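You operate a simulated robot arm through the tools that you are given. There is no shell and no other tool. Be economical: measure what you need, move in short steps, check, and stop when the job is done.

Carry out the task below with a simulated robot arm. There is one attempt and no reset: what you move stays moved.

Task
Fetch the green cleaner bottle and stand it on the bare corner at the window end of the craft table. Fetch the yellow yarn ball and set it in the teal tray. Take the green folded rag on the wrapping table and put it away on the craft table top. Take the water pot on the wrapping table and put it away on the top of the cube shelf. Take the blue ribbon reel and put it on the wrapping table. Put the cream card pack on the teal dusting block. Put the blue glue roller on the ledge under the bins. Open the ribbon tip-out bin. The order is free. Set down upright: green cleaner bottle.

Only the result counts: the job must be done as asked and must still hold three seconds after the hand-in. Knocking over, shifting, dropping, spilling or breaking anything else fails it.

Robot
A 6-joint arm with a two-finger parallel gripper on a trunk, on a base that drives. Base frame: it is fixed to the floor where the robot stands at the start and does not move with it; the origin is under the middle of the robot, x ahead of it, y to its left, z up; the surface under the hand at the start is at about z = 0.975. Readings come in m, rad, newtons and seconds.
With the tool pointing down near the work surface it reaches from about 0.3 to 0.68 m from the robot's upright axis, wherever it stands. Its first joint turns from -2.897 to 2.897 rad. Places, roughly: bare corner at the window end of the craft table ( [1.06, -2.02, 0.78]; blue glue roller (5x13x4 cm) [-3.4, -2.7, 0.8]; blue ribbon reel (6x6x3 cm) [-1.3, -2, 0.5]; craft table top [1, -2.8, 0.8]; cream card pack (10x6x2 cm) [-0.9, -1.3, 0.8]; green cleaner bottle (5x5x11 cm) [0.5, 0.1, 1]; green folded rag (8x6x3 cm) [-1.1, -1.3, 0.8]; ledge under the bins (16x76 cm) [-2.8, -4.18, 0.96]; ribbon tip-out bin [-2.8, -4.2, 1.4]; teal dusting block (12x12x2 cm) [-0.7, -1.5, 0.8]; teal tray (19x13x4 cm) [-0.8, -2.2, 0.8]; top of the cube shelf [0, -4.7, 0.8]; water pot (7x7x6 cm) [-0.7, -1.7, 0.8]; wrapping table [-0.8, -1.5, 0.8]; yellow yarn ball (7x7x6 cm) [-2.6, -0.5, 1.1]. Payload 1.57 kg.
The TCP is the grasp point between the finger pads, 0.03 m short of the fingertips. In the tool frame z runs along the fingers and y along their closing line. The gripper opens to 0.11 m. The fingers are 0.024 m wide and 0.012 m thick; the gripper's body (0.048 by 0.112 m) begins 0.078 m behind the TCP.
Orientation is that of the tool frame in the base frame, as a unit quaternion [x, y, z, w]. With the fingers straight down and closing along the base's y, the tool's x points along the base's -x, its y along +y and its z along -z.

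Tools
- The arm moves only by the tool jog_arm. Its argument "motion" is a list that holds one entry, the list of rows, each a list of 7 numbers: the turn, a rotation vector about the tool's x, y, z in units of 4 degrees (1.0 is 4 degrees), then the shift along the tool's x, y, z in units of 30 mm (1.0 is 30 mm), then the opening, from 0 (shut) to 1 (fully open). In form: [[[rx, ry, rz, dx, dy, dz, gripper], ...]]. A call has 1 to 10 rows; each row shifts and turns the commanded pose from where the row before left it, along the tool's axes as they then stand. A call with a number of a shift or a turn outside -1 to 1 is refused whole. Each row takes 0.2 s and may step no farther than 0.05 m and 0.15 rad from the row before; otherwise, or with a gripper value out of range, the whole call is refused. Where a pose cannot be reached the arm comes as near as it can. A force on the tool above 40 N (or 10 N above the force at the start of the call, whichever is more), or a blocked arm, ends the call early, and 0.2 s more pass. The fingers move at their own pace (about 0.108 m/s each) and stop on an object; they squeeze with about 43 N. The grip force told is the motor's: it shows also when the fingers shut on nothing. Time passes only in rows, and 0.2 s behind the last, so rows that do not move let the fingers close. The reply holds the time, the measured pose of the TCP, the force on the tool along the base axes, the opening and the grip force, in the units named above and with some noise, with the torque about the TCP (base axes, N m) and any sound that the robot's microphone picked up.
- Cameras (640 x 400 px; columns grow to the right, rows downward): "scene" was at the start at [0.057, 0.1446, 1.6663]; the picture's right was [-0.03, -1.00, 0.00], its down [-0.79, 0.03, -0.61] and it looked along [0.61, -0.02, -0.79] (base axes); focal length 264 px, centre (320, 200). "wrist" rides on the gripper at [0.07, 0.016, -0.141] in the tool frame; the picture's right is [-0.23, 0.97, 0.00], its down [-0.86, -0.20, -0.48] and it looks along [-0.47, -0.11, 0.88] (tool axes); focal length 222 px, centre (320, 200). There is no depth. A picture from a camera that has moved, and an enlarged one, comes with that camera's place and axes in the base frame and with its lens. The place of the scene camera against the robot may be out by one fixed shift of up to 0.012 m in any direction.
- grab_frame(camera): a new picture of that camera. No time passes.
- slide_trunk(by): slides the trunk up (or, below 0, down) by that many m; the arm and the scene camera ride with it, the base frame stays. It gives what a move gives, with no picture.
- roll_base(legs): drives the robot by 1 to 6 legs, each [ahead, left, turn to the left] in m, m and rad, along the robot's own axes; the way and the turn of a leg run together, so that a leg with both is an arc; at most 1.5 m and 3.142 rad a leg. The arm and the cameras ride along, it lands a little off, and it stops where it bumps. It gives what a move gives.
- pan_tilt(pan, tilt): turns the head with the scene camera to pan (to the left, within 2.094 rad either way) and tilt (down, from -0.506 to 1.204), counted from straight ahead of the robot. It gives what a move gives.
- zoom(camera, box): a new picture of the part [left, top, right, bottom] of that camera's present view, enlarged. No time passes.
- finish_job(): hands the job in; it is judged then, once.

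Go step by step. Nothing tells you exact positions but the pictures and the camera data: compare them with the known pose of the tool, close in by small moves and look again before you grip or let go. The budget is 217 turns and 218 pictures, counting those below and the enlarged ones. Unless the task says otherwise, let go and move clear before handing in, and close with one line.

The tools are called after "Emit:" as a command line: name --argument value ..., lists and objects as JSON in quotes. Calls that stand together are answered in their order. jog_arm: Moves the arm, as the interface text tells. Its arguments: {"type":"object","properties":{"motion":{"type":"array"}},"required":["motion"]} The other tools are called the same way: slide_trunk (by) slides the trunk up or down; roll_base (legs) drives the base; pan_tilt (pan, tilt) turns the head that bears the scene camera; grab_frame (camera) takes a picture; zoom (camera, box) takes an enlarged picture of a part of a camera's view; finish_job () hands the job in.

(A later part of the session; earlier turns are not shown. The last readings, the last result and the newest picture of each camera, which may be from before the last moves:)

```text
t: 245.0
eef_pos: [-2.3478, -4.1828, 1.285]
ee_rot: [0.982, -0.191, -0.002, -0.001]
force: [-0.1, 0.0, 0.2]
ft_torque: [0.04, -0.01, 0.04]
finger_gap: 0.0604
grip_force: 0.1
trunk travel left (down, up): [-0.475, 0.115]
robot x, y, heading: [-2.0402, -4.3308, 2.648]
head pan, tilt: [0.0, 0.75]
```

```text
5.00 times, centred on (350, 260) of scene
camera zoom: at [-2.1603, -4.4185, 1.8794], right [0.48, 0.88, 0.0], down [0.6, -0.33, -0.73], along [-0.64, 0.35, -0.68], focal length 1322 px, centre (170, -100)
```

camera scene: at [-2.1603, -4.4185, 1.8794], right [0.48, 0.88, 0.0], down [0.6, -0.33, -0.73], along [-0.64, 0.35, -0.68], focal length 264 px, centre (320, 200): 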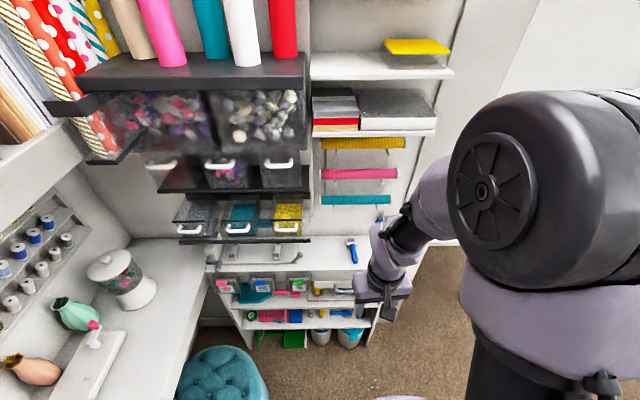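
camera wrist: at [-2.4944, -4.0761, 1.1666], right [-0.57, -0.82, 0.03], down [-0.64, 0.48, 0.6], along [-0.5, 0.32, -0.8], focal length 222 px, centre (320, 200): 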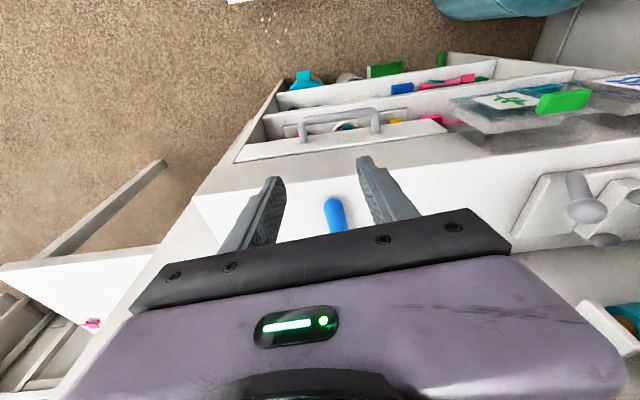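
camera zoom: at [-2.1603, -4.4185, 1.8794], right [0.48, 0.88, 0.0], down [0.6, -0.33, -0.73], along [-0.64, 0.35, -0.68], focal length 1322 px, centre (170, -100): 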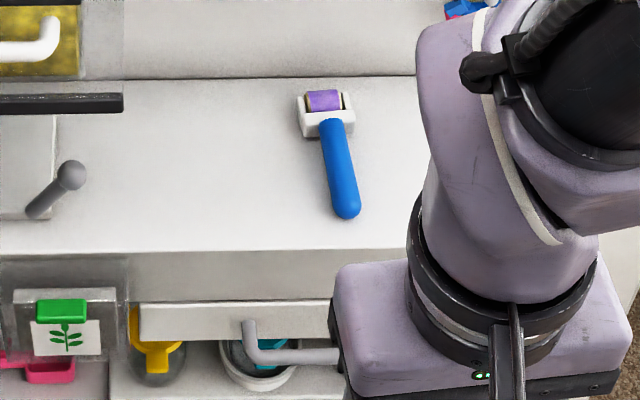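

Roller lies flat on the ledge. Now I prepare the hand for the bin handle at (-2.712,-4.245,1.48): shift, then yaw 97°.

Emit:
jog_arm --motion '[[[0, 0, 0, 0.35, 1, 0.35, 0.55], [0, 0, 0, 0.35, 1, 0.35, 0.55], [0, 0, 0, 0.35, 1, 0.35, 0.55], [0, 0, 0, 0.35, 1, 0.35, 0.55], [0, 0, 0, 0.35, 1, 0.35, 0.55], [0, 0, 0, 0.35, 1, 0.35, 0.55], [0, 0, 0, 0.35, 1, 0.35, 0.55], [0, 0, 0, 0.35, 1, 0.35, 0.55]]]'

Emit:
jog_arm --motion '[[[0, 0, 1, 0, 0, 0, 0.55], [0, 0, 1, 0, 0, 0, 0.55], [0, 0, 1, 0, 0, 0, 0.55], [0, 0, 1, 0, 0, 0, 0.55], [0, 0, 1, 0, 0, 0, 0.55], [0, 0, 1, 0, 0, 0, 0.55], [0, 0, 1, 0, 0, 0, 0.55], [0, 0, 1, 0, 0, 0, 0.55], [0, 0, 1, 0, 0, 0, 0.55], [0, 0, 1, 0, 0, 0, 0.55]]]'

Emit:
jog_arm --motion '[[[0, 0, 1, 0, 0, 0, 0.55], [0, 0, 1, 0, 0, 0, 0.55], [0, 0, 1, 0, 0, 0, 0.55], [0, 0, 1, 0, 0, 0, 0.55], [0, 0, 1, 0, 0, 0, 0.55], [0, 0, 1, 0, 0, 0, 0.55], [0, 0, 1, 0, 0, 0, 0.55], [0, 0, 1, 0, 0, 0, 0.55], [0, 0, 1, 0, 0, 0, 0.55], [0, 0, 1, 0, 0, 0, 0.55]]]'

Emit:
jog_arm --motion '[[[0, 0, 1, 0, 0, 0, 0.55], [0, 0, 1, 0, 0, 0, 0.55], [0, 0, 1, 0, 0, 0, 0.55], [0, 0, 1, 0, 0, 0, 0.55], [0, 0, 0.2, 0, 0, 0, 0.55]]]'

Emit:
grab_frame --camera "scene"

```text
t: 246.8
eef_pos: [-2.3619, -4.4364, 1.2008]
ee_rot: [0.981, -0.192, -0.003, -0.001]
force: [0.5, -0.5, 0.4]
ft_torque: [0.02, 0.02, -0.02]
finger_gap: 0.0605
grip_force: 0.0
trunk travel left (down, up): [-0.475, 0.115]
robot x, y, heading: [-2.0383, -4.3316, 2.643]
head pan, tilt: [0.0, 0.75]
```

```text
t: 249.0
eef_pos: [-2.3608, -4.4362, 1.202]
ee_rot: [0.856, -0.517, -0.002, -0.001]
force: [0.3, 0.1, -0.1]
ft_torque: [0.0, -0.01, 0.0]
finger_gap: 0.0605
grip_force: 0.1
trunk travel left (down, up): [-0.475, 0.115]
robot x, y, heading: [-2.0393, -4.3317, 2.642]
head pan, tilt: [0.0, 0.75]
```

```text
t: 251.2
eef_pos: [-2.3599, -4.4369, 1.2003]
ee_rot: [-0.628, 0.778, 0.003, -0.001]
force: [-0.2, -0.2, -0.3]
ft_torque: [-0.02, -0.02, -0.02]
finger_gap: 0.0602
grip_force: 0.0
trunk travel left (down, up): [-0.475, 0.115]
robot x, y, heading: [-2.0435, -4.3351, 2.64]
head pan, tilt: [0.0, 0.75]
```

```text
t: 252.4
eef_pos: [-2.3609, -4.4354, 1.1999]
ee_rot: [-0.508, 0.862, 0.002, -0.001]
force: [-0.5, 0.1, 0.2]
ft_torque: [-0.01, 0.02, -0.03]
finger_gap: 0.0605
grip_force: 0.0
trunk travel left (down, up): [-0.475, 0.115]
robot x, y, heading: [-2.0401, -4.3307, 2.644]
head pan, tilt: [0.0, 0.75]
```

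```text
125 pictures are left
camera scene: at [-2.1606, -4.4181, 1.8794], right [0.48, 0.88, 0.0], down [0.6, -0.33, -0.73], along [-0.64, 0.35, -0.68], focal length 264 px, centre (320, 200)
```

scene: 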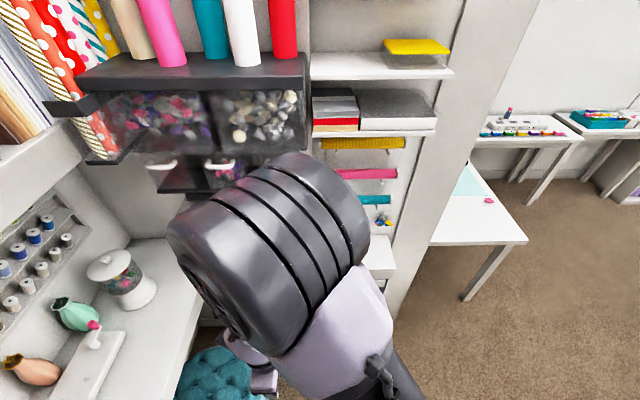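

Yaw done. Now I pitch the hand forward about its wrist, in stages.

Emit:
jog_arm --motion '[[[-1, 0, 0, 0, 0.65, 0, 0.55], [-1, 0, 0, 0, 0.65, 0, 0.55], [-1, 0, 0, 0, 0.65, 0, 0.55], [-1, 0, 0, 0, 0.65, 0, 0.55], [-1, 0, 0, 0, 0.65, 0, 0.55], [-1, 0, 0, 0, 0.65, 0, 0.55], [-1, 0, 0, 0, 0.65, 0, 0.55], [-1, 0, 0, 0, 0.65, 0, 0.55], [-1, 0, 0, 0, 0.65, 0, 0.55], [-1, 0, 0, 0, 0.65, 0, 0.55]]]'

Emit:
grab_frame --camera "scene"

Emit:
grab_frame --camera "wrist"

```text
t: 254.6
eef_pos: [-2.6242, -4.3309, 1.4034]
ee_rot: [-0.479, 0.809, 0.295, -0.17]
force: [-0.5, -0.5, 0.2]
ft_torque: [-0.02, -0.05, -0.01]
finger_gap: 0.0608
grip_force: 0.1
out of reach, approached as far as the arm can: row 2, 3, 4, 5, 6, 7, 8, 9, 10
trunk travel left (down, up): [-0.475, 0.115]
robot x, y, heading: [-2.0416, -4.3325, 2.649]
head pan, tilt: [0.0, 0.75]
```

```text
124 pictures are left
camera scene: at [-2.1607, -4.418, 1.8794], right [0.48, 0.88, 0.0], down [0.6, -0.33, -0.73], along [-0.64, 0.35, -0.68], focal length 264 px, centre (320, 200)
```

scene: 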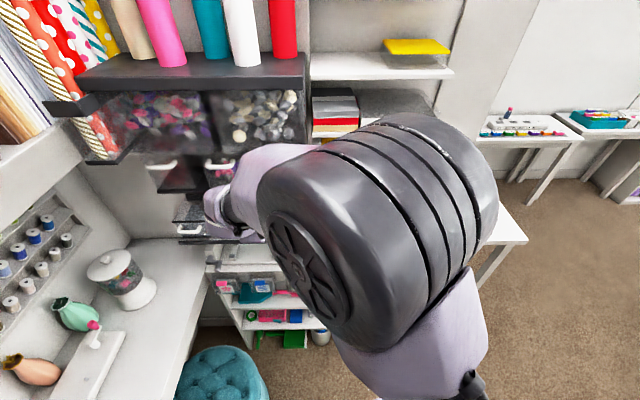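

```text
123 pictures are left
camera wrist: at [-2.5895, -4.4303, 1.5218], right [-0.55, 0.56, 0.62], down [0.81, 0.53, 0.25], along [-0.19, 0.64, -0.74], focal length 222 px, centre (320, 200)
```

wrist: 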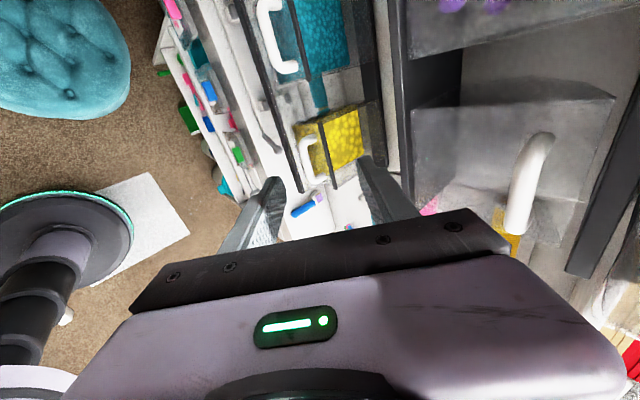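

The wrist was too near the robot's axis. I shift the base toward the entrance so the arm reaches sideways, and continue.

Emit:
roll_base --legs '[[0, -0.3, 0]]'

Emit:
jog_arm --motion '[[[-1, 0, 0, 0.5, 0.5, 0, 0.55], [-1, 0, 0, 0.5, 0.5, 0, 0.55], [-1, 0, 0, 0.5, 0.3, -0.3, 0.55], [-1, 0, 0, 0.5, 0.3, -0.3, 0.55]]]'

Emit:
grab_frame --camera "scene"

Emit:
grab_frame --camera "wrist"

```text
t: 256.7
eef_pos: [-2.4825, -4.0712, 1.4033]
ee_rot: [-0.48, 0.809, 0.292, -0.171]
force: [0.8, 0.7, 0.2]
ft_torque: [-0.01, 0.03, 0.0]
finger_gap: 0.0606
grip_force: 0.1
trunk travel left (down, up): [-0.475, 0.115]
robot x, y, heading: [-1.9001, -4.0669, 2.649]
head pan, tilt: [0.0, 0.75]
```

```text
t: 257.7
eef_pos: [-2.5676, -4.1183, 1.5031]
ee_rot: [-0.454, 0.761, 0.401, -0.232]
force: [-0.1, 0.1, -0.2]
ft_torque: [0.0, -0.03, 0.0]
finger_gap: 0.0604
grip_force: 0.2
out of reach, approached as far as the arm can: row 1, 2, 3, 4
trunk travel left (down, up): [-0.475, 0.115]
robot x, y, heading: [-1.8996, -4.0721, 2.644]
head pan, tilt: [0.0, 0.75]
```

```text
122 pictures are left
camera scene: at [-2.0191, -4.1573, 1.8793], right [0.47, 0.88, 0.0], down [0.6, -0.32, -0.73], along [-0.64, 0.35, -0.68], focal length 264 px, centre (320, 200)
```

scene: 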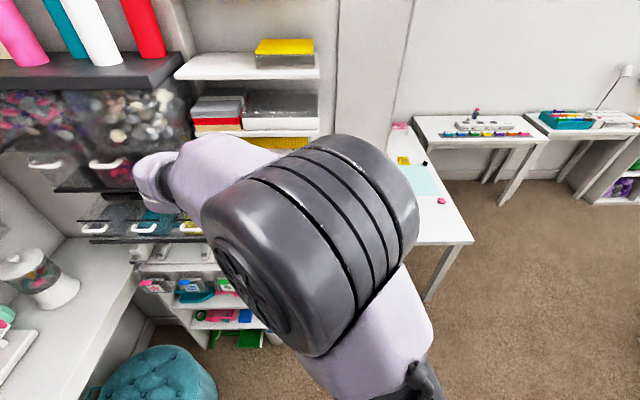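

```text
121 pictures are left
camera wrist: at [-2.5076, -4.2312, 1.5962], right [-0.38, 0.46, 0.8], down [0.85, 0.51, 0.12], along [-0.35, 0.73, -0.59], focal length 222 px, centre (320, 200)
```

wrist: 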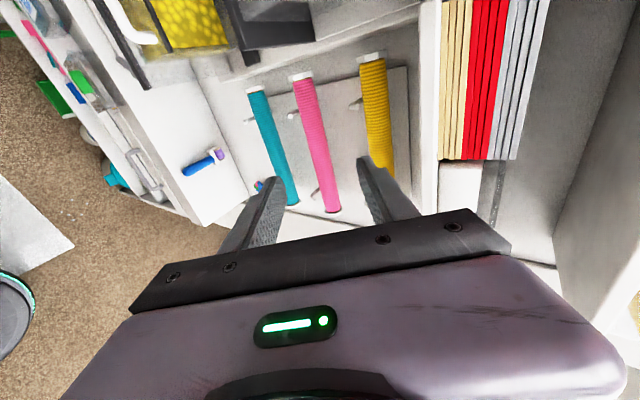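

Emit:
jog_arm --motion '[[[0, 0, 0, 1, 0, -0.2, 0.55], [0, 0, 0, 1, 0, -0.2, 0.55], [0, 0, 0, 1, 0, -0.2, 0.55]]]'

Emit:
grab_frame --camera "wrist"

```text
t: 258.5
eef_pos: [-2.5953, -4.2055, 1.5113]
ee_rot: [-0.453, 0.759, 0.404, -0.236]
force: [0.1, 0.0, 0.0]
ft_torque: [0.02, -0.01, -0.02]
finger_gap: 0.0607
grip_force: 0.1
trunk travel left (down, up): [-0.475, 0.115]
robot x, y, heading: [-1.901, -4.0686, 2.643]
head pan, tilt: [0.0, 0.75]
```

```text
120 pictures are left
camera wrist: at [-2.5357, -4.3187, 1.6035], right [-0.38, 0.46, 0.81], down [0.85, 0.51, 0.11], along [-0.36, 0.73, -0.58], focal length 222 px, centre (320, 200)
```

wrist: 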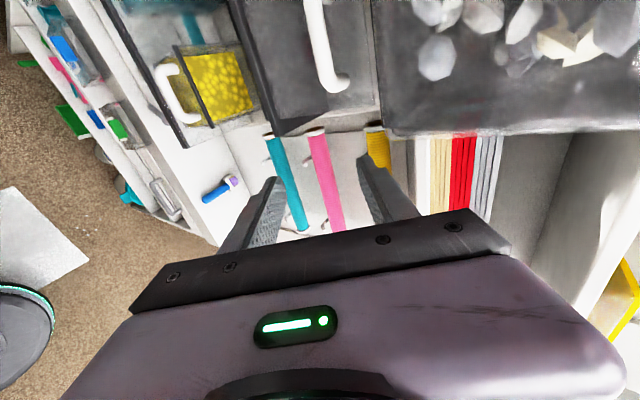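

Now within reach. I finish the pitch while sliding left toward the handle's position.

Emit:
jog_arm --motion '[[[-1, 0, 0, 0.35, 0, -0.1, 0.55], [-1, 0, 0, 0.35, 0, -0.1, 0.55], [-1, 0, 0, 0.35, 0, -0.1, 0.55], [-1, 0, 0, 0.35, 0, -0.1, 0.55], [-1, 0, 0, 0.35, 0, -0.1, 0.55], [-1, 0, 0, 0.35, 0, -0.1, 0.55], [-1, 0, 0, 0.35, 0, -0.1, 0.55], [-1, 0, 0, 0.35, 0, -0.1, 0.55]]]'

Emit:
grab_frame --camera "wrist"

Emit:
pan_tilt --pan 0.3 --tilt 0.6

Emit:
grab_frame --camera "scene"

```text
t: 260.3
eef_pos: [-2.6534, -4.3167, 1.5537]
ee_rot: [-0.37, 0.62, 0.597, -0.349]
force: [0.4, -0.6, 0.0]
ft_torque: [0.04, 0.01, 0.02]
finger_gap: 0.0605
grip_force: 0.1
out of reach, approached as far as the arm can: row 3, 4, 5, 6, 7
trunk travel left (down, up): [-0.475, 0.115]
robot x, y, heading: [-1.8995, -4.0712, 2.65]
head pan, tilt: [0.0, 0.75]
```

```text
119 pictures are left
camera wrist: at [-2.5647, -4.4454, 1.5743], right [0.07, 0.21, 0.97], down [0.84, 0.52, -0.17], along [-0.54, 0.83, -0.14], focal length 222 px, centre (320, 200)
```

wrist: 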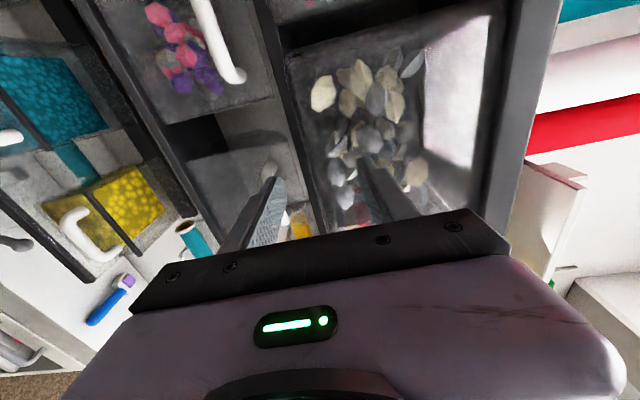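

```text
t: 261.1
eef_pos: [-2.654, -4.3157, 1.5536]
ee_rot: [-0.369, 0.621, 0.597, -0.35]
force: [0.8, -0.2, -0.5]
ft_torque: [0.03, 0.0, 0.0]
finger_gap: 0.0605
grip_force: 0.1
trunk travel left (down, up): [-0.475, 0.115]
robot x, y, heading: [-1.8977, -4.0699, 2.649]
head pan, tilt: [0.3, 0.6]
```

```text
118 pictures are left
camera scene: at [-2.0325, -4.1789, 1.8922], right [0.19, 0.98, 0.0], down [0.55, -0.11, -0.82], along [-0.81, 0.16, -0.57], focal length 264 px, centre (320, 200)
```

scene: 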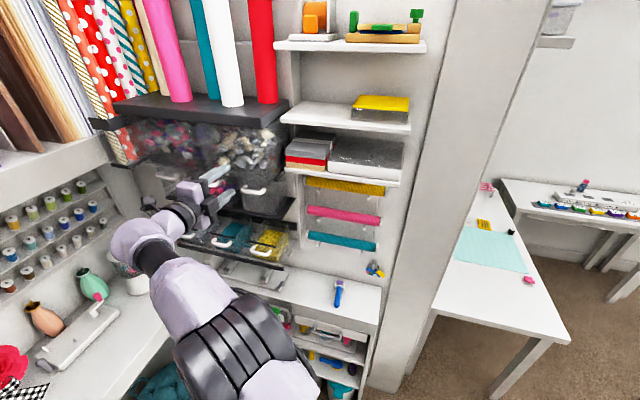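

The gripper points straight at the bins. I drop to handle height, align, and narrow the opening.

Emit:
jog_arm --motion '[[[0, 0, 0, -0.4, -0.5, -0.2, 0.35], [0, 0, 0, -0.4, -0.7, -0.2, 0.35], [0, 0, 0, -0.4, -0.7, -0.2, 0.35], [0, 0, 0, 0, -0.5, 0, 0.35]]]'

Emit:
grab_frame --camera "wrist"

Emit:
zoom --camera "scene" --box '[130, 120, 310, 270]'

```text
t: 262.1
eef_pos: [-2.6599, -4.3326, 1.4977]
ee_rot: [-0.369, 0.62, 0.597, -0.35]
force: [0.1, -0.6, -0.4]
ft_torque: [0.02, -0.02, -0.02]
finger_gap: 0.0385
grip_force: 0.0
out of reach, approached as far as the arm can: row 1, 2, 3, 4
trunk travel left (down, up): [-0.475, 0.115]
robot x, y, heading: [-1.8973, -4.0697, 2.645]
head pan, tilt: [0.3, 0.6]
```

```text
117 pictures are left
camera wrist: at [-2.571, -4.4622, 1.5185], right [0.07, 0.21, 0.97], down [0.84, 0.52, -0.17], along [-0.54, 0.83, -0.14], focal length 222 px, centre (320, 200)
```

wrist: 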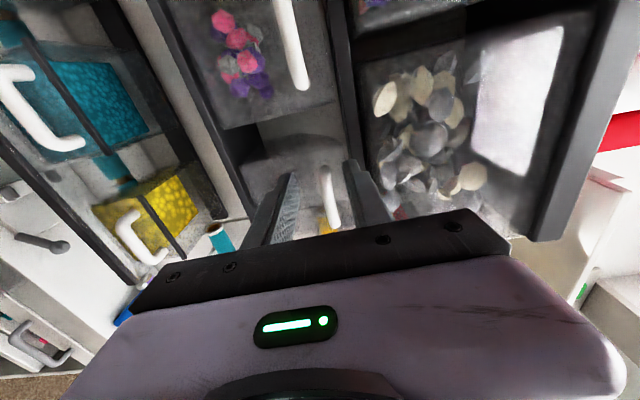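

```text
2.67 times, centred on (220, 195) of scene
camera zoom: at [-2.0328, -4.1793, 1.8922], right [0.19, 0.98, 0.0], down [0.55, -0.11, -0.82], along [-0.81, 0.16, -0.57], focal length 705 px, centre (587, 213)
```

zoom: 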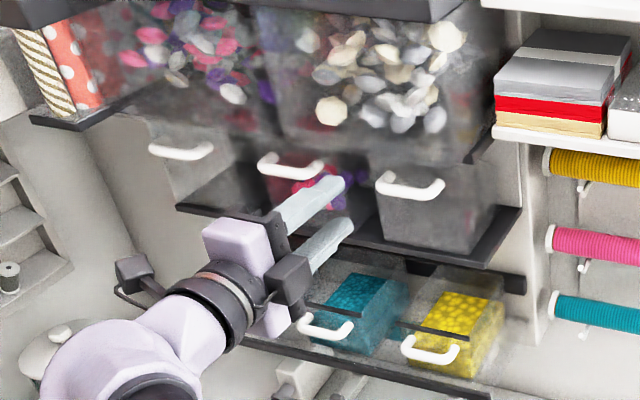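

The handle bar is at z≈1.495, level with the fingers, but about 5.5 cm to the right. I shift the base right.

Emit:
roll_base --legs '[[0, -0.055, 0]]'

Emit:
grab_frame --camera "wrist"

Emit:
zoom --camera "scene" --box '[110, 120, 290, 250]'

```text
t: 263.0
eef_pos: [-2.6329, -4.2832, 1.4995]
ee_rot: [-0.369, 0.62, 0.597, -0.349]
force: [0.1, 0.2, -0.1]
ft_torque: [-0.02, -0.02, 0.05]
finger_gap: 0.0387
grip_force: 0.0
trunk travel left (down, up): [-0.475, 0.115]
robot x, y, heading: [-1.8704, -4.0243, 2.647]
head pan, tilt: [0.3, 0.6]
```

```text
115 pictures are left
camera wrist: at [-2.5442, -4.4121, 1.5197], right [0.07, 0.21, 0.97], down [0.84, 0.51, -0.17], along [-0.54, 0.83, -0.14], focal length 222 px, centre (320, 200)
```

wrist: 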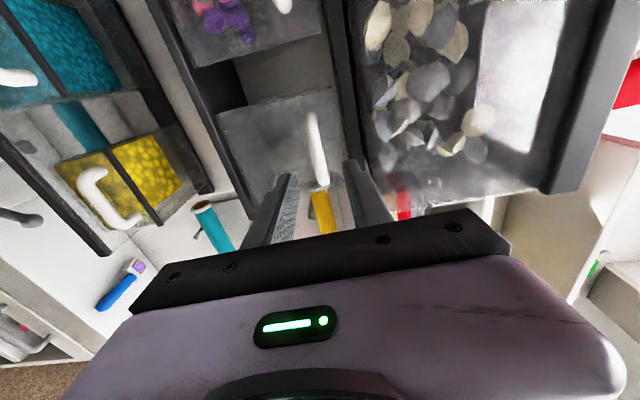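

```text
3.08 times, centred on (200, 185) of scene
camera zoom: at [-2.0056, -4.129, 1.8924], right [0.19, 0.98, 0.0], down [0.55, -0.11, -0.83], along [-0.81, 0.16, -0.56], focal length 813 px, centre (689, 246)
```

zoom: 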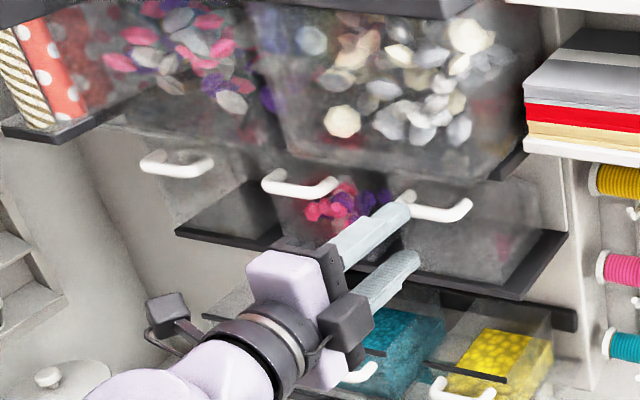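

Aligned with the bar (center b matches). Small trunk drop and creep forward with the base.

Emit:
slide_trunk --by -0.006

Emit:
roll_base --legs '[[0.05, 0, 0]]'

Emit:
grab_frame --camera "wrist"

Emit:
zoom --camera "scene" --box '[110, 120, 290, 250]'

```text
t: 263.6
eef_pos: [-2.6329, -4.2833, 1.4933]
ee_rot: [-0.368, 0.621, 0.597, -0.35]
force: [0.5, -0.2, -0.1]
ft_torque: [0.0, 0.04, 0.01]
finger_gap: 0.0384
grip_force: 0.0
trunk travel left (down, up): [-0.469, 0.121]
robot x, y, heading: [-1.875, -4.0233, 2.646]
head pan, tilt: [0.3, 0.6]
```

```text
t: 264.5
eef_pos: [-2.6794, -4.2576, 1.4916]
ee_rot: [-0.369, 0.621, 0.598, -0.348]
force: [-1.0, 0.3, -0.5]
ft_torque: [-0.02, -0.01, 0.0]
finger_gap: 0.0387
grip_force: 0.0
trunk travel left (down, up): [-0.469, 0.121]
robot x, y, heading: [-1.918, -4.0001, 2.646]
head pan, tilt: [0.3, 0.6]
```

```text
113 pictures are left
camera wrist: at [-2.5912, -4.3883, 1.5122], right [0.07, 0.21, 0.97], down [0.84, 0.51, -0.17], along [-0.54, 0.83, -0.14], focal length 222 px, centre (320, 200)
```

wrist: 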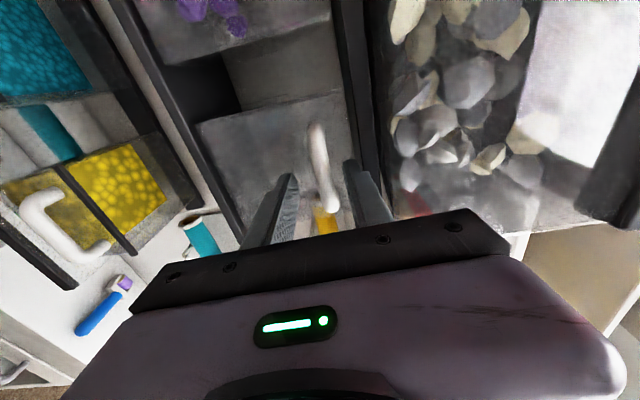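

```text
3.08 times, centred on (200, 185) of scene
camera zoom: at [-2.0529, -4.1061, 1.8861], right [0.19, 0.98, 0.0], down [0.56, -0.11, -0.82], along [-0.81, 0.16, -0.57], focal length 813 px, centre (689, 246)
```

zoom: 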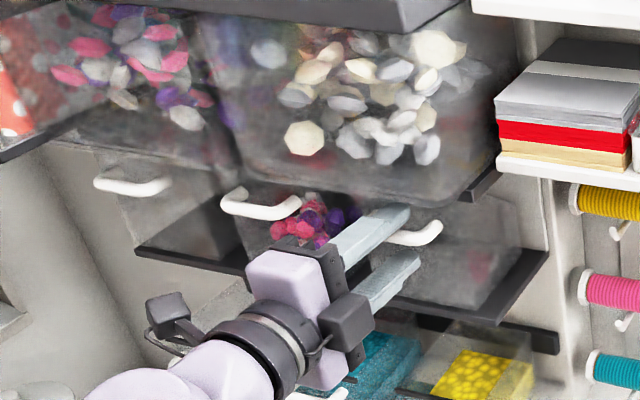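

Emit:
roll_base --legs '[[0.025, 0, 0]]'

Emit:
grab_frame --camera "wrist"

Emit:
zoom --camera "scene" --box '[110, 120, 290, 250]'

```text
t: 265.5
eef_pos: [-2.6897, -4.2568, 1.495]
ee_rot: [-0.371, 0.618, 0.596, -0.354]
force: [26.5, 0.0, 0.2]
ft_torque: [-0.01, 0.64, -0.07]
finger_gap: 0.0372
grip_force: 0.1
trunk travel left (down, up): [-0.469, 0.121]
robot x, y, heading: [-1.9443, -3.9876, 2.65]
head pan, tilt: [0.3, 0.6]
stopped in leg 1: the force on the tool passed its limit at 50 N (the readings are from after the stop); the commanded pose is now the measured one
```

```text
111 pictures are left
camera wrist: at [-2.5995, -4.3849, 1.5154], right [0.07, 0.21, 0.97], down [0.83, 0.52, -0.18], along [-0.55, 0.82, -0.14], focal length 222 px, centre (320, 200)
```

wrist: 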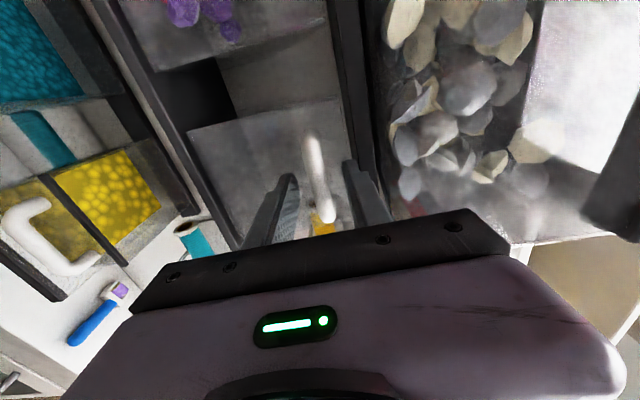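

```text
3.08 times, centred on (200, 185) of scene
camera zoom: at [-2.064, -4.0947, 1.8869], right [0.19, 0.98, 0.0], down [0.55, -0.11, -0.83], along [-0.81, 0.15, -0.56], focal length 813 px, centre (689, 246)
```

zoom: 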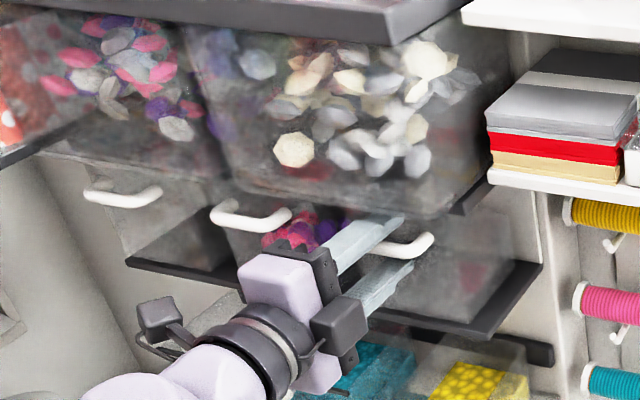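

The fingertips touched the bin's front. I close on the bar and check the gap.

Emit:
jog_arm --motion '[[[0, 0, 0, 0, 0, -0.1, 0.3], [0, 0, 0, 0, 0, 0, 0], [0, 0, 0, 0, 0, 0, 0], [0, 0, 0, 0, 0, 0, 0]]]'

Emit:
grab_frame --camera "wrist"

Emit:
zoom --camera "scene" --box '[150, 140, 250, 230]'

```text
t: 266.5
eef_pos: [-2.6909, -4.2575, 1.4947]
ee_rot: [-0.372, 0.618, 0.596, -0.354]
force: [15.2, -2.4, 12.7]
ft_torque: [-0.21, 0.31, -0.12]
finger_gap: 0.0126
grip_force: 29.9
trunk travel left (down, up): [-0.469, 0.121]
robot x, y, heading: [-1.9435, -3.9869, 2.648]
head pan, tilt: [0.3, 0.6]
```

```text
109 pictures are left
camera wrist: at [-2.6001, -4.3859, 1.5157], right [0.07, 0.21, 0.97], down [0.83, 0.52, -0.17], along [-0.55, 0.83, -0.14], focal length 222 px, centre (320, 200)
```

wrist: 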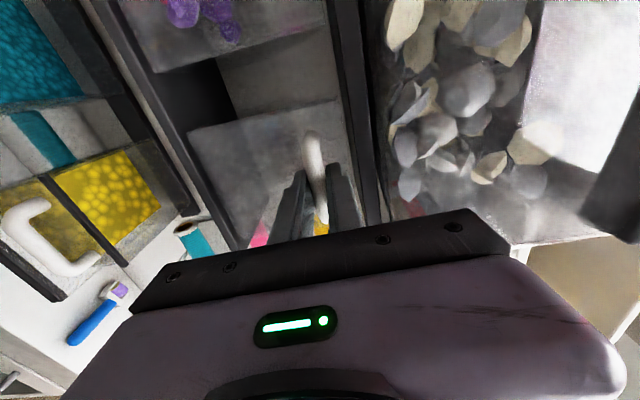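

```text
4.44 times, centred on (200, 185) of scene
camera zoom: at [-2.0662, -4.0953, 1.8868], right [0.19, 0.98, 0.0], down [0.55, -0.11, -0.83], along [-0.81, 0.16, -0.56], focal length 1175 px, centre (853, 267)
```

zoom: 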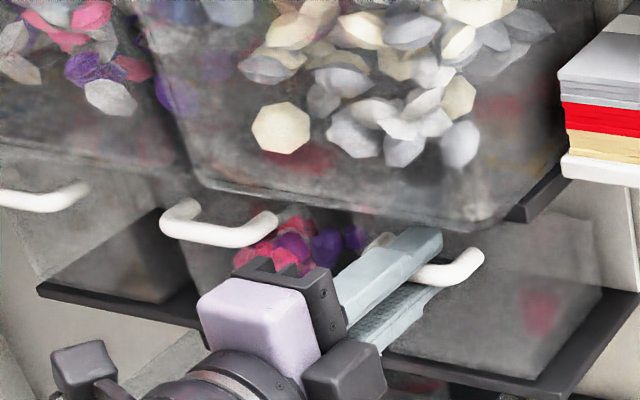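

The bar is gripped (12.6 mm), and pink ribbon is visible in this bin. I pull gently by backing the base.

Emit:
roll_base --legs '[[-0.03, 0, 0]]'

Emit:
zoom --camera "scene" --box '[130, 120, 290, 240]'

```text
t: 267.3
eef_pos: [-2.6704, -4.2679, 1.4902]
ee_rot: [-0.373, 0.62, 0.595, -0.349]
force: [-0.8, 11.6, -12.9]
ft_torque: [-0.38, 0.1, -0.27]
finger_gap: 0.0128
grip_force: 29.5
trunk travel left (down, up): [-0.469, 0.121]
robot x, y, heading: [-1.9156, -3.999, 2.647]
head pan, tilt: [0.3, 0.6]
```

```text
3.33 times, centred on (210, 180) of scene
camera zoom: at [-2.0479, -4.107, 1.8861], right [0.19, 0.98, 0.0], down [0.56, -0.11, -0.82], along [-0.81, 0.16, -0.57], focal length 881 px, centre (687, 267)
```

zoom: 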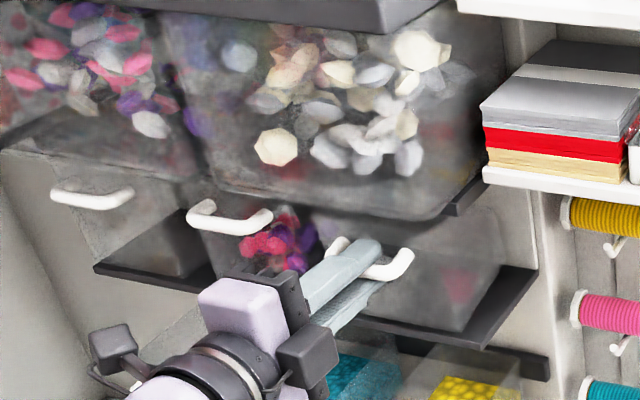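

The bin is tipping. I continue along the arc: a little down, a little back.

Emit:
slide_trunk --by -0.008

Emit:
roll_base --legs '[[-0.03, 0, 0]]'

Emit:
slide_trunk --by -0.012

Emit:
zoom --camera "scene" --box '[130, 120, 290, 240]'

```text
t: 267.9
eef_pos: [-2.6653, -4.271, 1.4848]
ee_rot: [-0.371, 0.618, 0.597, -0.352]
force: [7.8, -4.1, 17.7]
ft_torque: [-0.23, 0.35, 0.19]
finger_gap: 0.0127
grip_force: 29.8
trunk travel left (down, up): [-0.461, 0.129]
robot x, y, heading: [-1.9142, -3.9995, 2.651]
head pan, tilt: [0.3, 0.6]
```

```text
t: 268.7
eef_pos: [-2.6494, -4.2789, 1.4761]
ee_rot: [-0.373, 0.623, 0.594, -0.347]
force: [-15.1, 15.8, -24.6]
ft_torque: [-0.48, -0.03, -0.51]
finger_gap: 0.0129
grip_force: 29.8
trunk travel left (down, up): [-0.461, 0.129]
robot x, y, heading: [-1.8906, -4.0148, 2.652]
head pan, tilt: [0.3, 0.6]
```

```text
t: 269.3
eef_pos: [-2.6415, -4.2823, 1.4679]
ee_rot: [-0.372, 0.621, 0.596, -0.347]
force: [3.0, -3.0, 3.8]
ft_torque: [-0.48, 0.25, 0.43]
finger_gap: 0.0126
grip_force: 29.1
trunk travel left (down, up): [-0.449, 0.141]
robot x, y, heading: [-1.8857, -4.0119, 2.656]
head pan, tilt: [0.3, 0.6]
```

```text
3.33 times, centred on (210, 180) of scene
camera zoom: at [-2.019, -4.1233, 1.8664], right [0.19, 0.98, 0.0], down [0.55, -0.11, -0.83], along [-0.81, 0.16, -0.56], focal length 881 px, centre (687, 267)
```

zoom: 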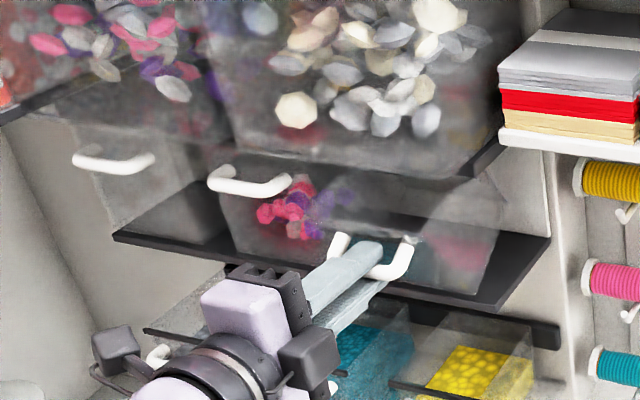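

Emit:
roll_base --legs '[[-0.02, 0, 0]]'

Emit:
slide_trunk --by -0.02

Emit:
roll_base --legs '[[-0.02, 0, 0]]'

Emit:
slide_trunk --by -0.02

Emit:
zoom --camera "scene" --box '[130, 120, 290, 240]'

```text
t: 270.1
eef_pos: [-2.633, -4.2885, 1.4631]
ee_rot: [-0.373, 0.624, 0.594, -0.345]
force: [-18.2, 10.4, -17.6]
ft_torque: [-0.63, 0.05, -0.27]
finger_gap: 0.0127
grip_force: 30.1
trunk travel left (down, up): [-0.449, 0.141]
robot x, y, heading: [-1.8698, -4.0187, 2.651]
head pan, tilt: [0.3, 0.6]
```

```text
t: 270.8
eef_pos: [-2.6266, -4.2887, 1.4531]
ee_rot: [-0.369, 0.619, 0.597, -0.352]
force: [-0.2, 1.1, 4.9]
ft_torque: [-0.17, 0.22, -0.14]
finger_gap: 0.0126
grip_force: 29.1
trunk travel left (down, up): [-0.429, 0.161]
robot x, y, heading: [-1.8675, -4.0226, 2.651]
head pan, tilt: [0.3, 0.6]
stopped: the force on the tool passed its limit at 43 N (the readings are from after the stop); the commanded pose is now the measured one
```

```text
t: 271.7
eef_pos: [-2.616, -4.2931, 1.4542]
ee_rot: [-0.369, 0.621, 0.597, -0.35]
force: [-6.7, 2.3, -1.4]
ft_torque: [-0.19, 0.05, 0.07]
finger_gap: 0.0127
grip_force: 29.4
trunk travel left (down, up): [-0.429, 0.161]
robot x, y, heading: [-1.8567, -4.0309, 2.645]
head pan, tilt: [0.3, 0.6]
stopped in leg 1: the force on the tool passed its limit at 72 N (the readings are from after the stop); the commanded pose is now the measured one
```

```text
t: 272.1
eef_pos: [-2.6166, -4.292, 1.4531]
ee_rot: [-0.365, 0.616, 0.601, -0.356]
force: [-3.9, 2.9, 5.1]
ft_torque: [0.15, 0.15, 0.29]
finger_gap: 0.0127
grip_force: 29.4
trunk travel left (down, up): [-0.417, 0.173]
robot x, y, heading: [-1.8564, -4.0276, 2.65]
head pan, tilt: [0.3, 0.6]
stopped: the force on the tool passed its limit at 49 N (the readings are from after the stop); the commanded pose is now the measured one
```

```text
3.33 times, centred on (210, 180) of scene
camera zoom: at [-1.9892, -4.1386, 1.8342], right [0.19, 0.98, 0.0], down [0.55, -0.11, -0.82], along [-0.81, 0.16, -0.57], focal length 881 px, centre (687, 267)
```

zoom: 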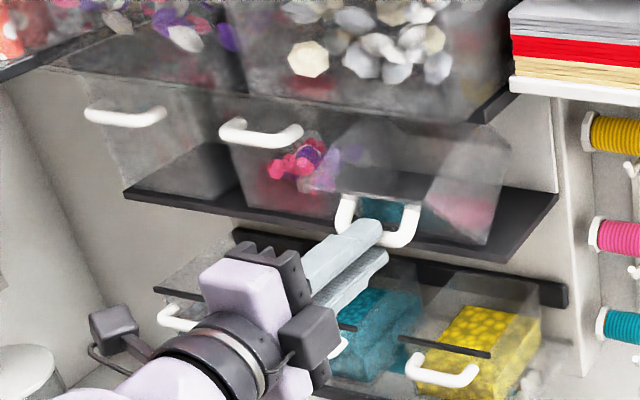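

Likely near its stop, but pure directions bind; I try a small diagonal arm pull to tell.

Emit:
jog_arm --motion '[[[0, 0, 0, 0, -0.25, -0.25, 0], [0, 0, 0, 0, -0.25, -0.25, 0], [0, 0, 0, 0, -0.25, -0.25, 0]]]'

Emit:
zoom --camera "scene" --box '[130, 120, 290, 240]'

```text
t: 272.6
eef_pos: [-2.6143, -4.2934, 1.4531]
ee_rot: [-0.36, 0.615, 0.605, -0.356]
force: [-9.5, 7.8, 5.7]
ft_torque: [0.31, 0.06, -0.79]
finger_gap: 0.0126
grip_force: 30.3
out of reach, approached as far as the arm can: row 2
trunk travel left (down, up): [-0.417, 0.173]
robot x, y, heading: [-1.8558, -4.0292, 2.645]
head pan, tilt: [0.3, 0.6]
stopped in row 2: the force on the tool passed its limit at 43 N (the readings are from after the stop); the commanded pose is now the measured one
```

```text
3.33 times, centred on (210, 180) of scene
camera zoom: at [-1.9914, -4.1377, 1.8343], right [0.2, 0.98, 0.0], down [0.55, -0.11, -0.82], along [-0.81, 0.16, -0.57], focal length 881 px, centre (687, 267)
```

zoom: 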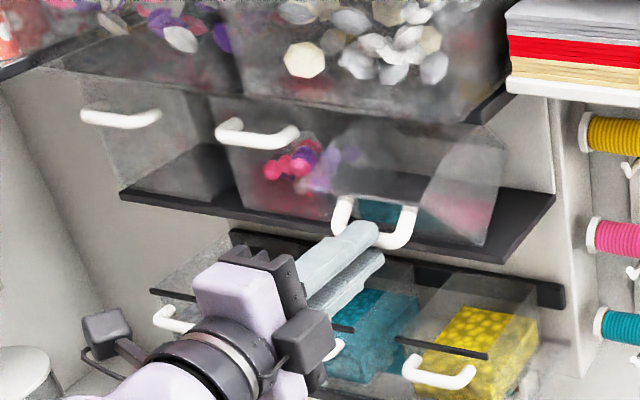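

It appears to be at its stop. I release the bar, back away, and inspect whether it stays open.

Emit:
jog_arm --motion '[[[0, 0, 0, 0, 0, 0, 0.3], [0, 0, 0, 0, 0, 0, 0.4], [0, 0, 0, 0, 0, 0, 0.4]]]'

Emit:
roll_base --legs '[[-0.06, 0, 0]]'

Emit:
zoom --camera "scene" --box '[110, 100, 290, 240]'

Emit:
grab_frame --camera "wrist"

```text
t: 273.4
eef_pos: [-2.6134, -4.2969, 1.4542]
ee_rot: [-0.361, 0.615, 0.604, -0.357]
force: [0.1, -0.7, 0.6]
ft_torque: [-0.02, 0.0, -0.02]
finger_gap: 0.0438
grip_force: 0.1
trunk travel left (down, up): [-0.417, 0.173]
robot x, y, heading: [-1.8577, -4.0348, 2.644]
head pan, tilt: [0.3, 0.6]
```

```text
t: 274.3
eef_pos: [-2.5591, -4.3275, 1.4538]
ee_rot: [-0.361, 0.614, 0.604, -0.357]
force: [-0.5, 0.6, 0.5]
ft_torque: [0.01, -0.04, -0.02]
finger_gap: 0.0441
grip_force: 0.1
trunk travel left (down, up): [-0.417, 0.173]
robot x, y, heading: [-1.7989, -4.0605, 2.643]
head pan, tilt: [0.3, 0.6]
```

```text
2.86 times, centred on (200, 170) of scene
camera zoom: at [-1.9352, -4.1687, 1.8345], right [0.19, 0.98, 0.0], down [0.55, -0.11, -0.83], along [-0.81, 0.16, -0.56], focal length 755 px, centre (663, 286)
```

zoom: 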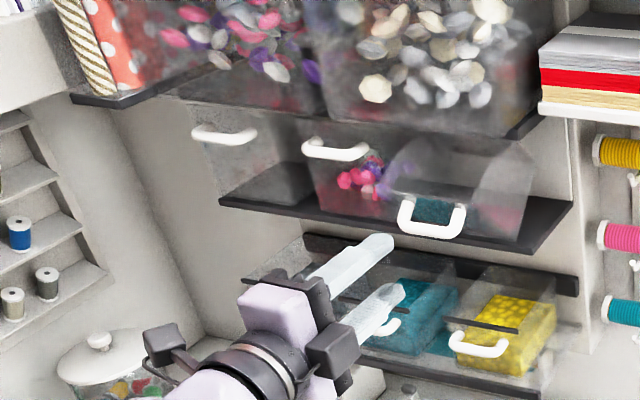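

```text
102 pictures are left
camera wrist: at [-2.4697, -4.4559, 1.4716], right [0.1, 0.21, 0.97], down [0.84, 0.51, -0.19], along [-0.54, 0.83, -0.12], focal length 222 px, centre (320, 200)
```

wrist: 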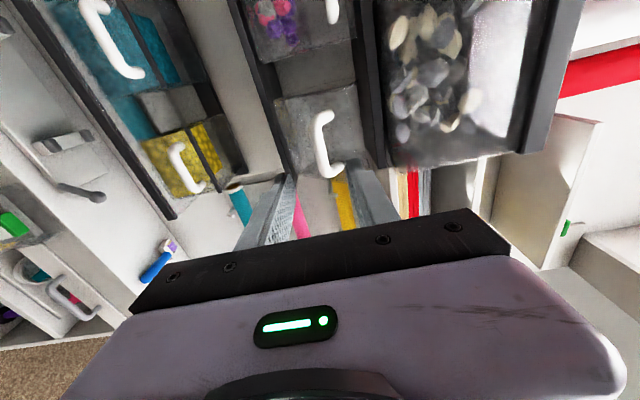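

The bin stays open at its stop. I back out of the closet and return the hand to pointing down.

Emit:
roll_base --legs '[[0, -0.25, 0], [0.12, -0.5, 0], [0, -0.3, 0]]'

Emit:
jog_arm --motion '[[[1, 0, 0, 0, -0.4, 0, 0.5], [1, 0, 0, 0, -0.4, 0, 0.5], [1, 0, 0, 0, -0.4, 0, 0.5], [1, 0, 0, 0, -0.4, 0, 0.5], [1, 0, 0, 0, -0.4, 0, 0.5], [1, 0, 0, 0, -0.4, 0, 0.5], [1, 0, 0, 0, -0.4, 0, 0.5], [1, 0, 0, 0, -0.4, 0, 0.5], [1, 0, 0, 0, -0.4, 0, 0.5], [1, 0, 0, 0, -0.4, 0, 0.5]]]'

Emit:
jog_arm --motion '[[[1, 0, 0, 0, -0.4, 0, 0.5], [1, 0, 0, 0, -0.4, 0, 0.5], [1, 0, 0, 0, -0.4, 0, 0.5], [1, 0, 0, 0, -0.4, 0, 0.5], [1, 0, 0, 0, -0.4, 0, 0.5], [1, 0, 0, 0, -0.4, 0, 0.5], [1, 0, 0, 0, -0.4, 0, 0.5], [1, 0, 0, 0, -0.4, 0, 0.5], [1, 0, 0, 0, -0.4, 0, 0.5], [1, 0, 0, 0, -0.4, 0, 0.5]]]'

Emit:
pan_tilt --pan 0.6 --tilt 0.4

Emit:
grab_frame --camera "scene"

```text
t: 280.4
eef_pos: [-2.1728, -3.3429, 1.4531]
ee_rot: [-0.361, 0.615, 0.604, -0.357]
force: [0.0, 0.3, -0.8]
ft_torque: [0.01, -0.01, 0.02]
finger_gap: 0.0442
grip_force: 0.1
trunk travel left (down, up): [-0.417, 0.173]
robot x, y, heading: [-1.4184, -3.0767, 2.646]
head pan, tilt: [0.3, 0.6]
```

```text
t: 282.6
eef_pos: [-2.136, -3.364, 1.3415]
ee_rot: [-0.461, 0.784, 0.357, -0.212]
force: [-0.7, -0.7, 0.8]
ft_torque: [-0.03, 0.02, 0.05]
finger_gap: 0.0551
grip_force: 0.0
out of reach, approached as far as the arm can: row 9
trunk travel left (down, up): [-0.417, 0.173]
robot x, y, heading: [-1.4161, -3.0783, 2.645]
head pan, tilt: [0.3, 0.6]
```

```text
t: 284.8
eef_pos: [-2.0271, -3.4035, 1.2749]
ee_rot: [-0.506, 0.859, 0.067, -0.04]
force: [0.6, 0.3, -0.1]
ft_torque: [0.05, 0.02, 0.0]
finger_gap: 0.0551
grip_force: 0.1
out of reach, approached as far as the arm can: row 1, 4, 6, 8, 10
trunk travel left (down, up): [-0.417, 0.173]
robot x, y, heading: [-1.4151, -3.0789, 2.643]
head pan, tilt: [0.3, 0.6]
```

```text
t: 285.6
eef_pos: [-2.028, -3.4024, 1.2743]
ee_rot: [-0.506, 0.859, 0.067, -0.04]
force: [0.6, -0.5, -0.2]
ft_torque: [-0.01, -0.01, -0.03]
finger_gap: 0.0549
grip_force: 0.0
trunk travel left (down, up): [-0.417, 0.173]
robot x, y, heading: [-1.4191, -3.0798, 2.645]
head pan, tilt: [0.6, 0.4]
```

```text
101 pictures are left
camera scene: at [-1.5542, -3.214, 1.8526], right [-0.1, 0.99, 0.0], down [0.39, 0.04, -0.92], along [-0.92, -0.1, -0.39], focal length 264 px, centre (320, 200)
```

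scene: 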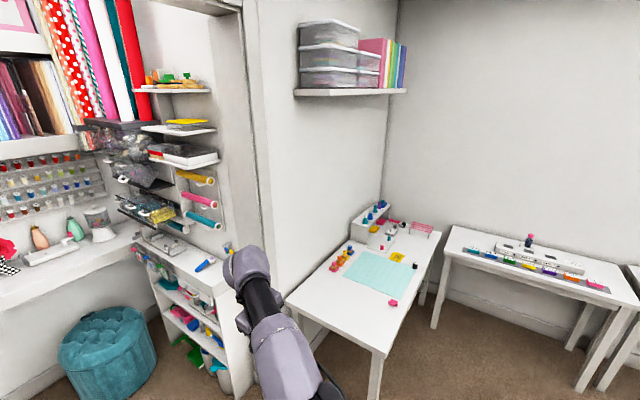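

I straighten the hand and bring the arm in front before driving toward the yarn cube.

Emit:
jog_arm --motion '[[[1, 0, 0, -1, 0, 0, 0.5], [1, 0, 0, -1, 0, 0, 0.5], [0.2, 0, 0, -1, 0, 0, 0.5], [0, 0, 0, -1, 0, 0, 0.5], [0, 0, 0, -1, 0, 0, 0.5], [0, 0, 0, -1, 0, 0, 0.5], [0, 0, 0, -1, 0, 0, 0.5], [0, 0, 0, -1, 0, 0, 0.5], [0, 0, 0, -1, 0, 0, 0.5], [0, 0, 0, -1, 0, 0, 0.5]]]'

Emit:
jog_arm --motion '[[[0, 0, 0, -1, 0, 0, 0.5], [0, 0, 0, -1, 0, 0, 0.5], [0, 0, 0, -1, 0, 0, 0.5], [0, 0, 0, -1, 0, 0, 0.5], [0, 0, 0, -1, 0, 0, 0.5], [0, 0, 0, -1, 0, 0, 0.5], [0, 0, 0, -1, 0, 0, 0.5]]]'

Emit:
roll_base --legs '[[0, -0.2, 0], [1.3, 0, 0], [0, -0.9, 0]]'

Emit:
pan_tilt --pan -1.5 --tilt 0.6

Emit:
grab_frame --camera "scene"

Emit:
pan_tilt --pan -0.5 --tilt 0.5

Emit:
grab_frame --camera "scene"

```text
t: 287.8
eef_pos: [-1.8833, -3.1411, 1.2732]
ee_rot: [-0.508, 0.861, 0.001, -0.003]
force: [0.5, 0.8, -1.0]
ft_torque: [0.0, 0.03, 0.03]
finger_gap: 0.0549
grip_force: 0.2
trunk travel left (down, up): [-0.417, 0.173]
robot x, y, heading: [-1.4134, -3.0761, 2.644]
head pan, tilt: [0.6, 0.4]
```

```text
t: 289.4
eef_pos: [-1.7791, -2.9557, 1.2731]
ee_rot: [-0.507, 0.862, 0.001, -0.003]
force: [-0.6, -0.5, 0.1]
ft_torque: [-0.01, 0.02, -0.01]
finger_gap: 0.055
grip_force: 0.0
trunk travel left (down, up): [-0.417, 0.173]
robot x, y, heading: [-1.4168, -3.0802, 2.644]
head pan, tilt: [0.6, 0.4]
```

```text
t: 301.4
eef_pos: [-2.3501, -1.3586, 1.2731]
ee_rot: [-0.498, 0.867, 0.002, -0.004]
force: [0.0, -0.4, 0.6]
ft_torque: [0.0, 0.01, 0.05]
finger_gap: 0.055
grip_force: 0.0
trunk travel left (down, up): [-0.417, 0.173]
robot x, y, heading: [-1.9902, -1.484, 2.621]
head pan, tilt: [0.6, 0.4]
```

```text
t: 303.4
eef_pos: [-2.3519, -1.3579, 1.2733]
ee_rot: [-0.498, 0.867, 0.001, -0.002]
force: [-0.5, -0.2, 0.6]
ft_torque: [-0.02, 0.03, -0.04]
finger_gap: 0.055
grip_force: 0.0
trunk travel left (down, up): [-0.417, 0.173]
robot x, y, heading: [-1.9845, -1.4867, 2.624]
head pan, tilt: [-1.499, 0.6]
```

```text
100 pictures are left
camera scene: at [-2.0014, -1.5313, 1.8344], right [0.9, -0.43, 0.0], down [-0.24, -0.51, -0.83], along [0.35, 0.74, -0.56], focal length 264 px, centre (320, 200)
```

scene: 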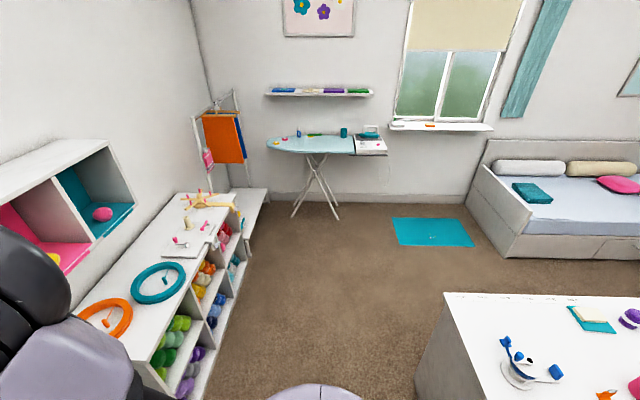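

```text
t: 304.7
eef_pos: [-2.3508, -1.3583, 1.2729]
ee_rot: [-0.499, 0.867, 0.003, -0.002]
force: [-0.4, -0.3, -0.6]
ft_torque: [-0.02, -0.02, 0.0]
finger_gap: 0.055
grip_force: 0.0
trunk travel left (down, up): [-0.417, 0.173]
robot x, y, heading: [-1.9903, -1.4846, 2.621]
head pan, tilt: [-0.499, 0.499]
```

```text
99 pictures are left
camera scene: at [-2.0874, -1.5337, 1.8435], right [0.85, 0.53, 0.0], down [0.25, -0.41, -0.88], along [-0.46, 0.75, -0.48], focal length 264 px, centre (320, 200)
```

scene: 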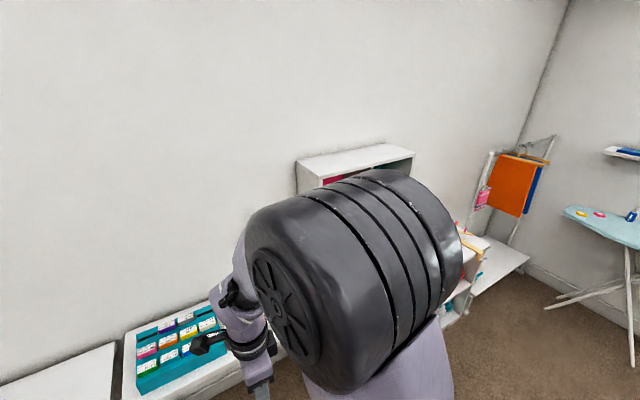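

The wall cube with the yellow yarn ball is near (-2.6,-0.49,1.1). I drive up in front of it and look.

Emit:
roll_base --legs '[[0, -0.55, 0.02], [0.18, 0, 0]]'

Emit:
pan_tilt --pan -0.1 --tilt 0.6

Emit:
grab_frame --camera "scene"

Emit:
grab_frame --camera "wrist"

```text
t: 309.0
eef_pos: [-2.2354, -0.7889, 1.2732]
ee_rot: [-0.505, 0.863, 0.0, -0.003]
force: [0.4, 0.7, -0.5]
ft_torque: [0.0, -0.05, -0.02]
finger_gap: 0.0549
grip_force: 0.1
trunk travel left (down, up): [-0.417, 0.173]
robot x, y, heading: [-1.871, -0.9123, 2.639]
head pan, tilt: [-0.499, 0.499]
```

```text
t: 309.9
eef_pos: [-2.235, -0.7889, 1.274]
ee_rot: [-0.504, 0.864, 0.002, -0.002]
force: [-0.7, 0.2, -0.2]
ft_torque: [-0.05, 0.0, -0.03]
finger_gap: 0.0549
grip_force: 0.0
trunk travel left (down, up): [-0.417, 0.173]
robot x, y, heading: [-1.8701, -0.916, 2.639]
head pan, tilt: [-0.099, 0.6]
```

```text
98 pictures are left
camera scene: at [-1.9927, -0.9886, 1.8344], right [0.57, 0.82, 0.0], down [0.46, -0.32, -0.83], along [-0.68, 0.47, -0.56], focal length 264 px, centre (320, 200)
```

scene: 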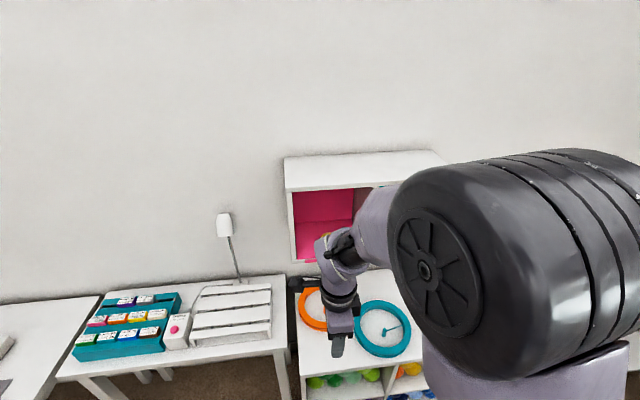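

```text
97 pictures are left
camera wrist: at [-2.2828, -0.8421, 1.414], right [-0.74, 0.68, 0.0], down [0.6, 0.65, 0.48], along [0.32, 0.35, -0.88], focal length 222 px, centre (320, 200)
```

wrist: 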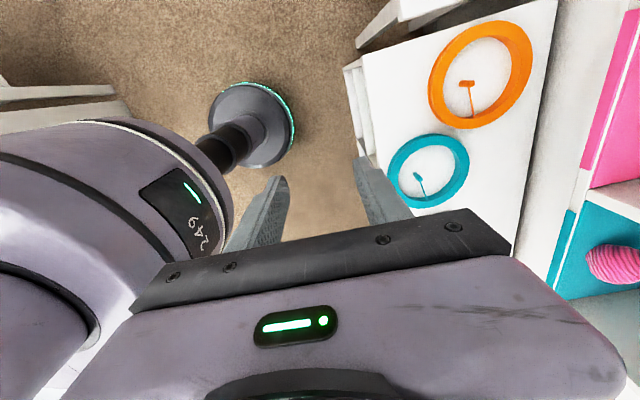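

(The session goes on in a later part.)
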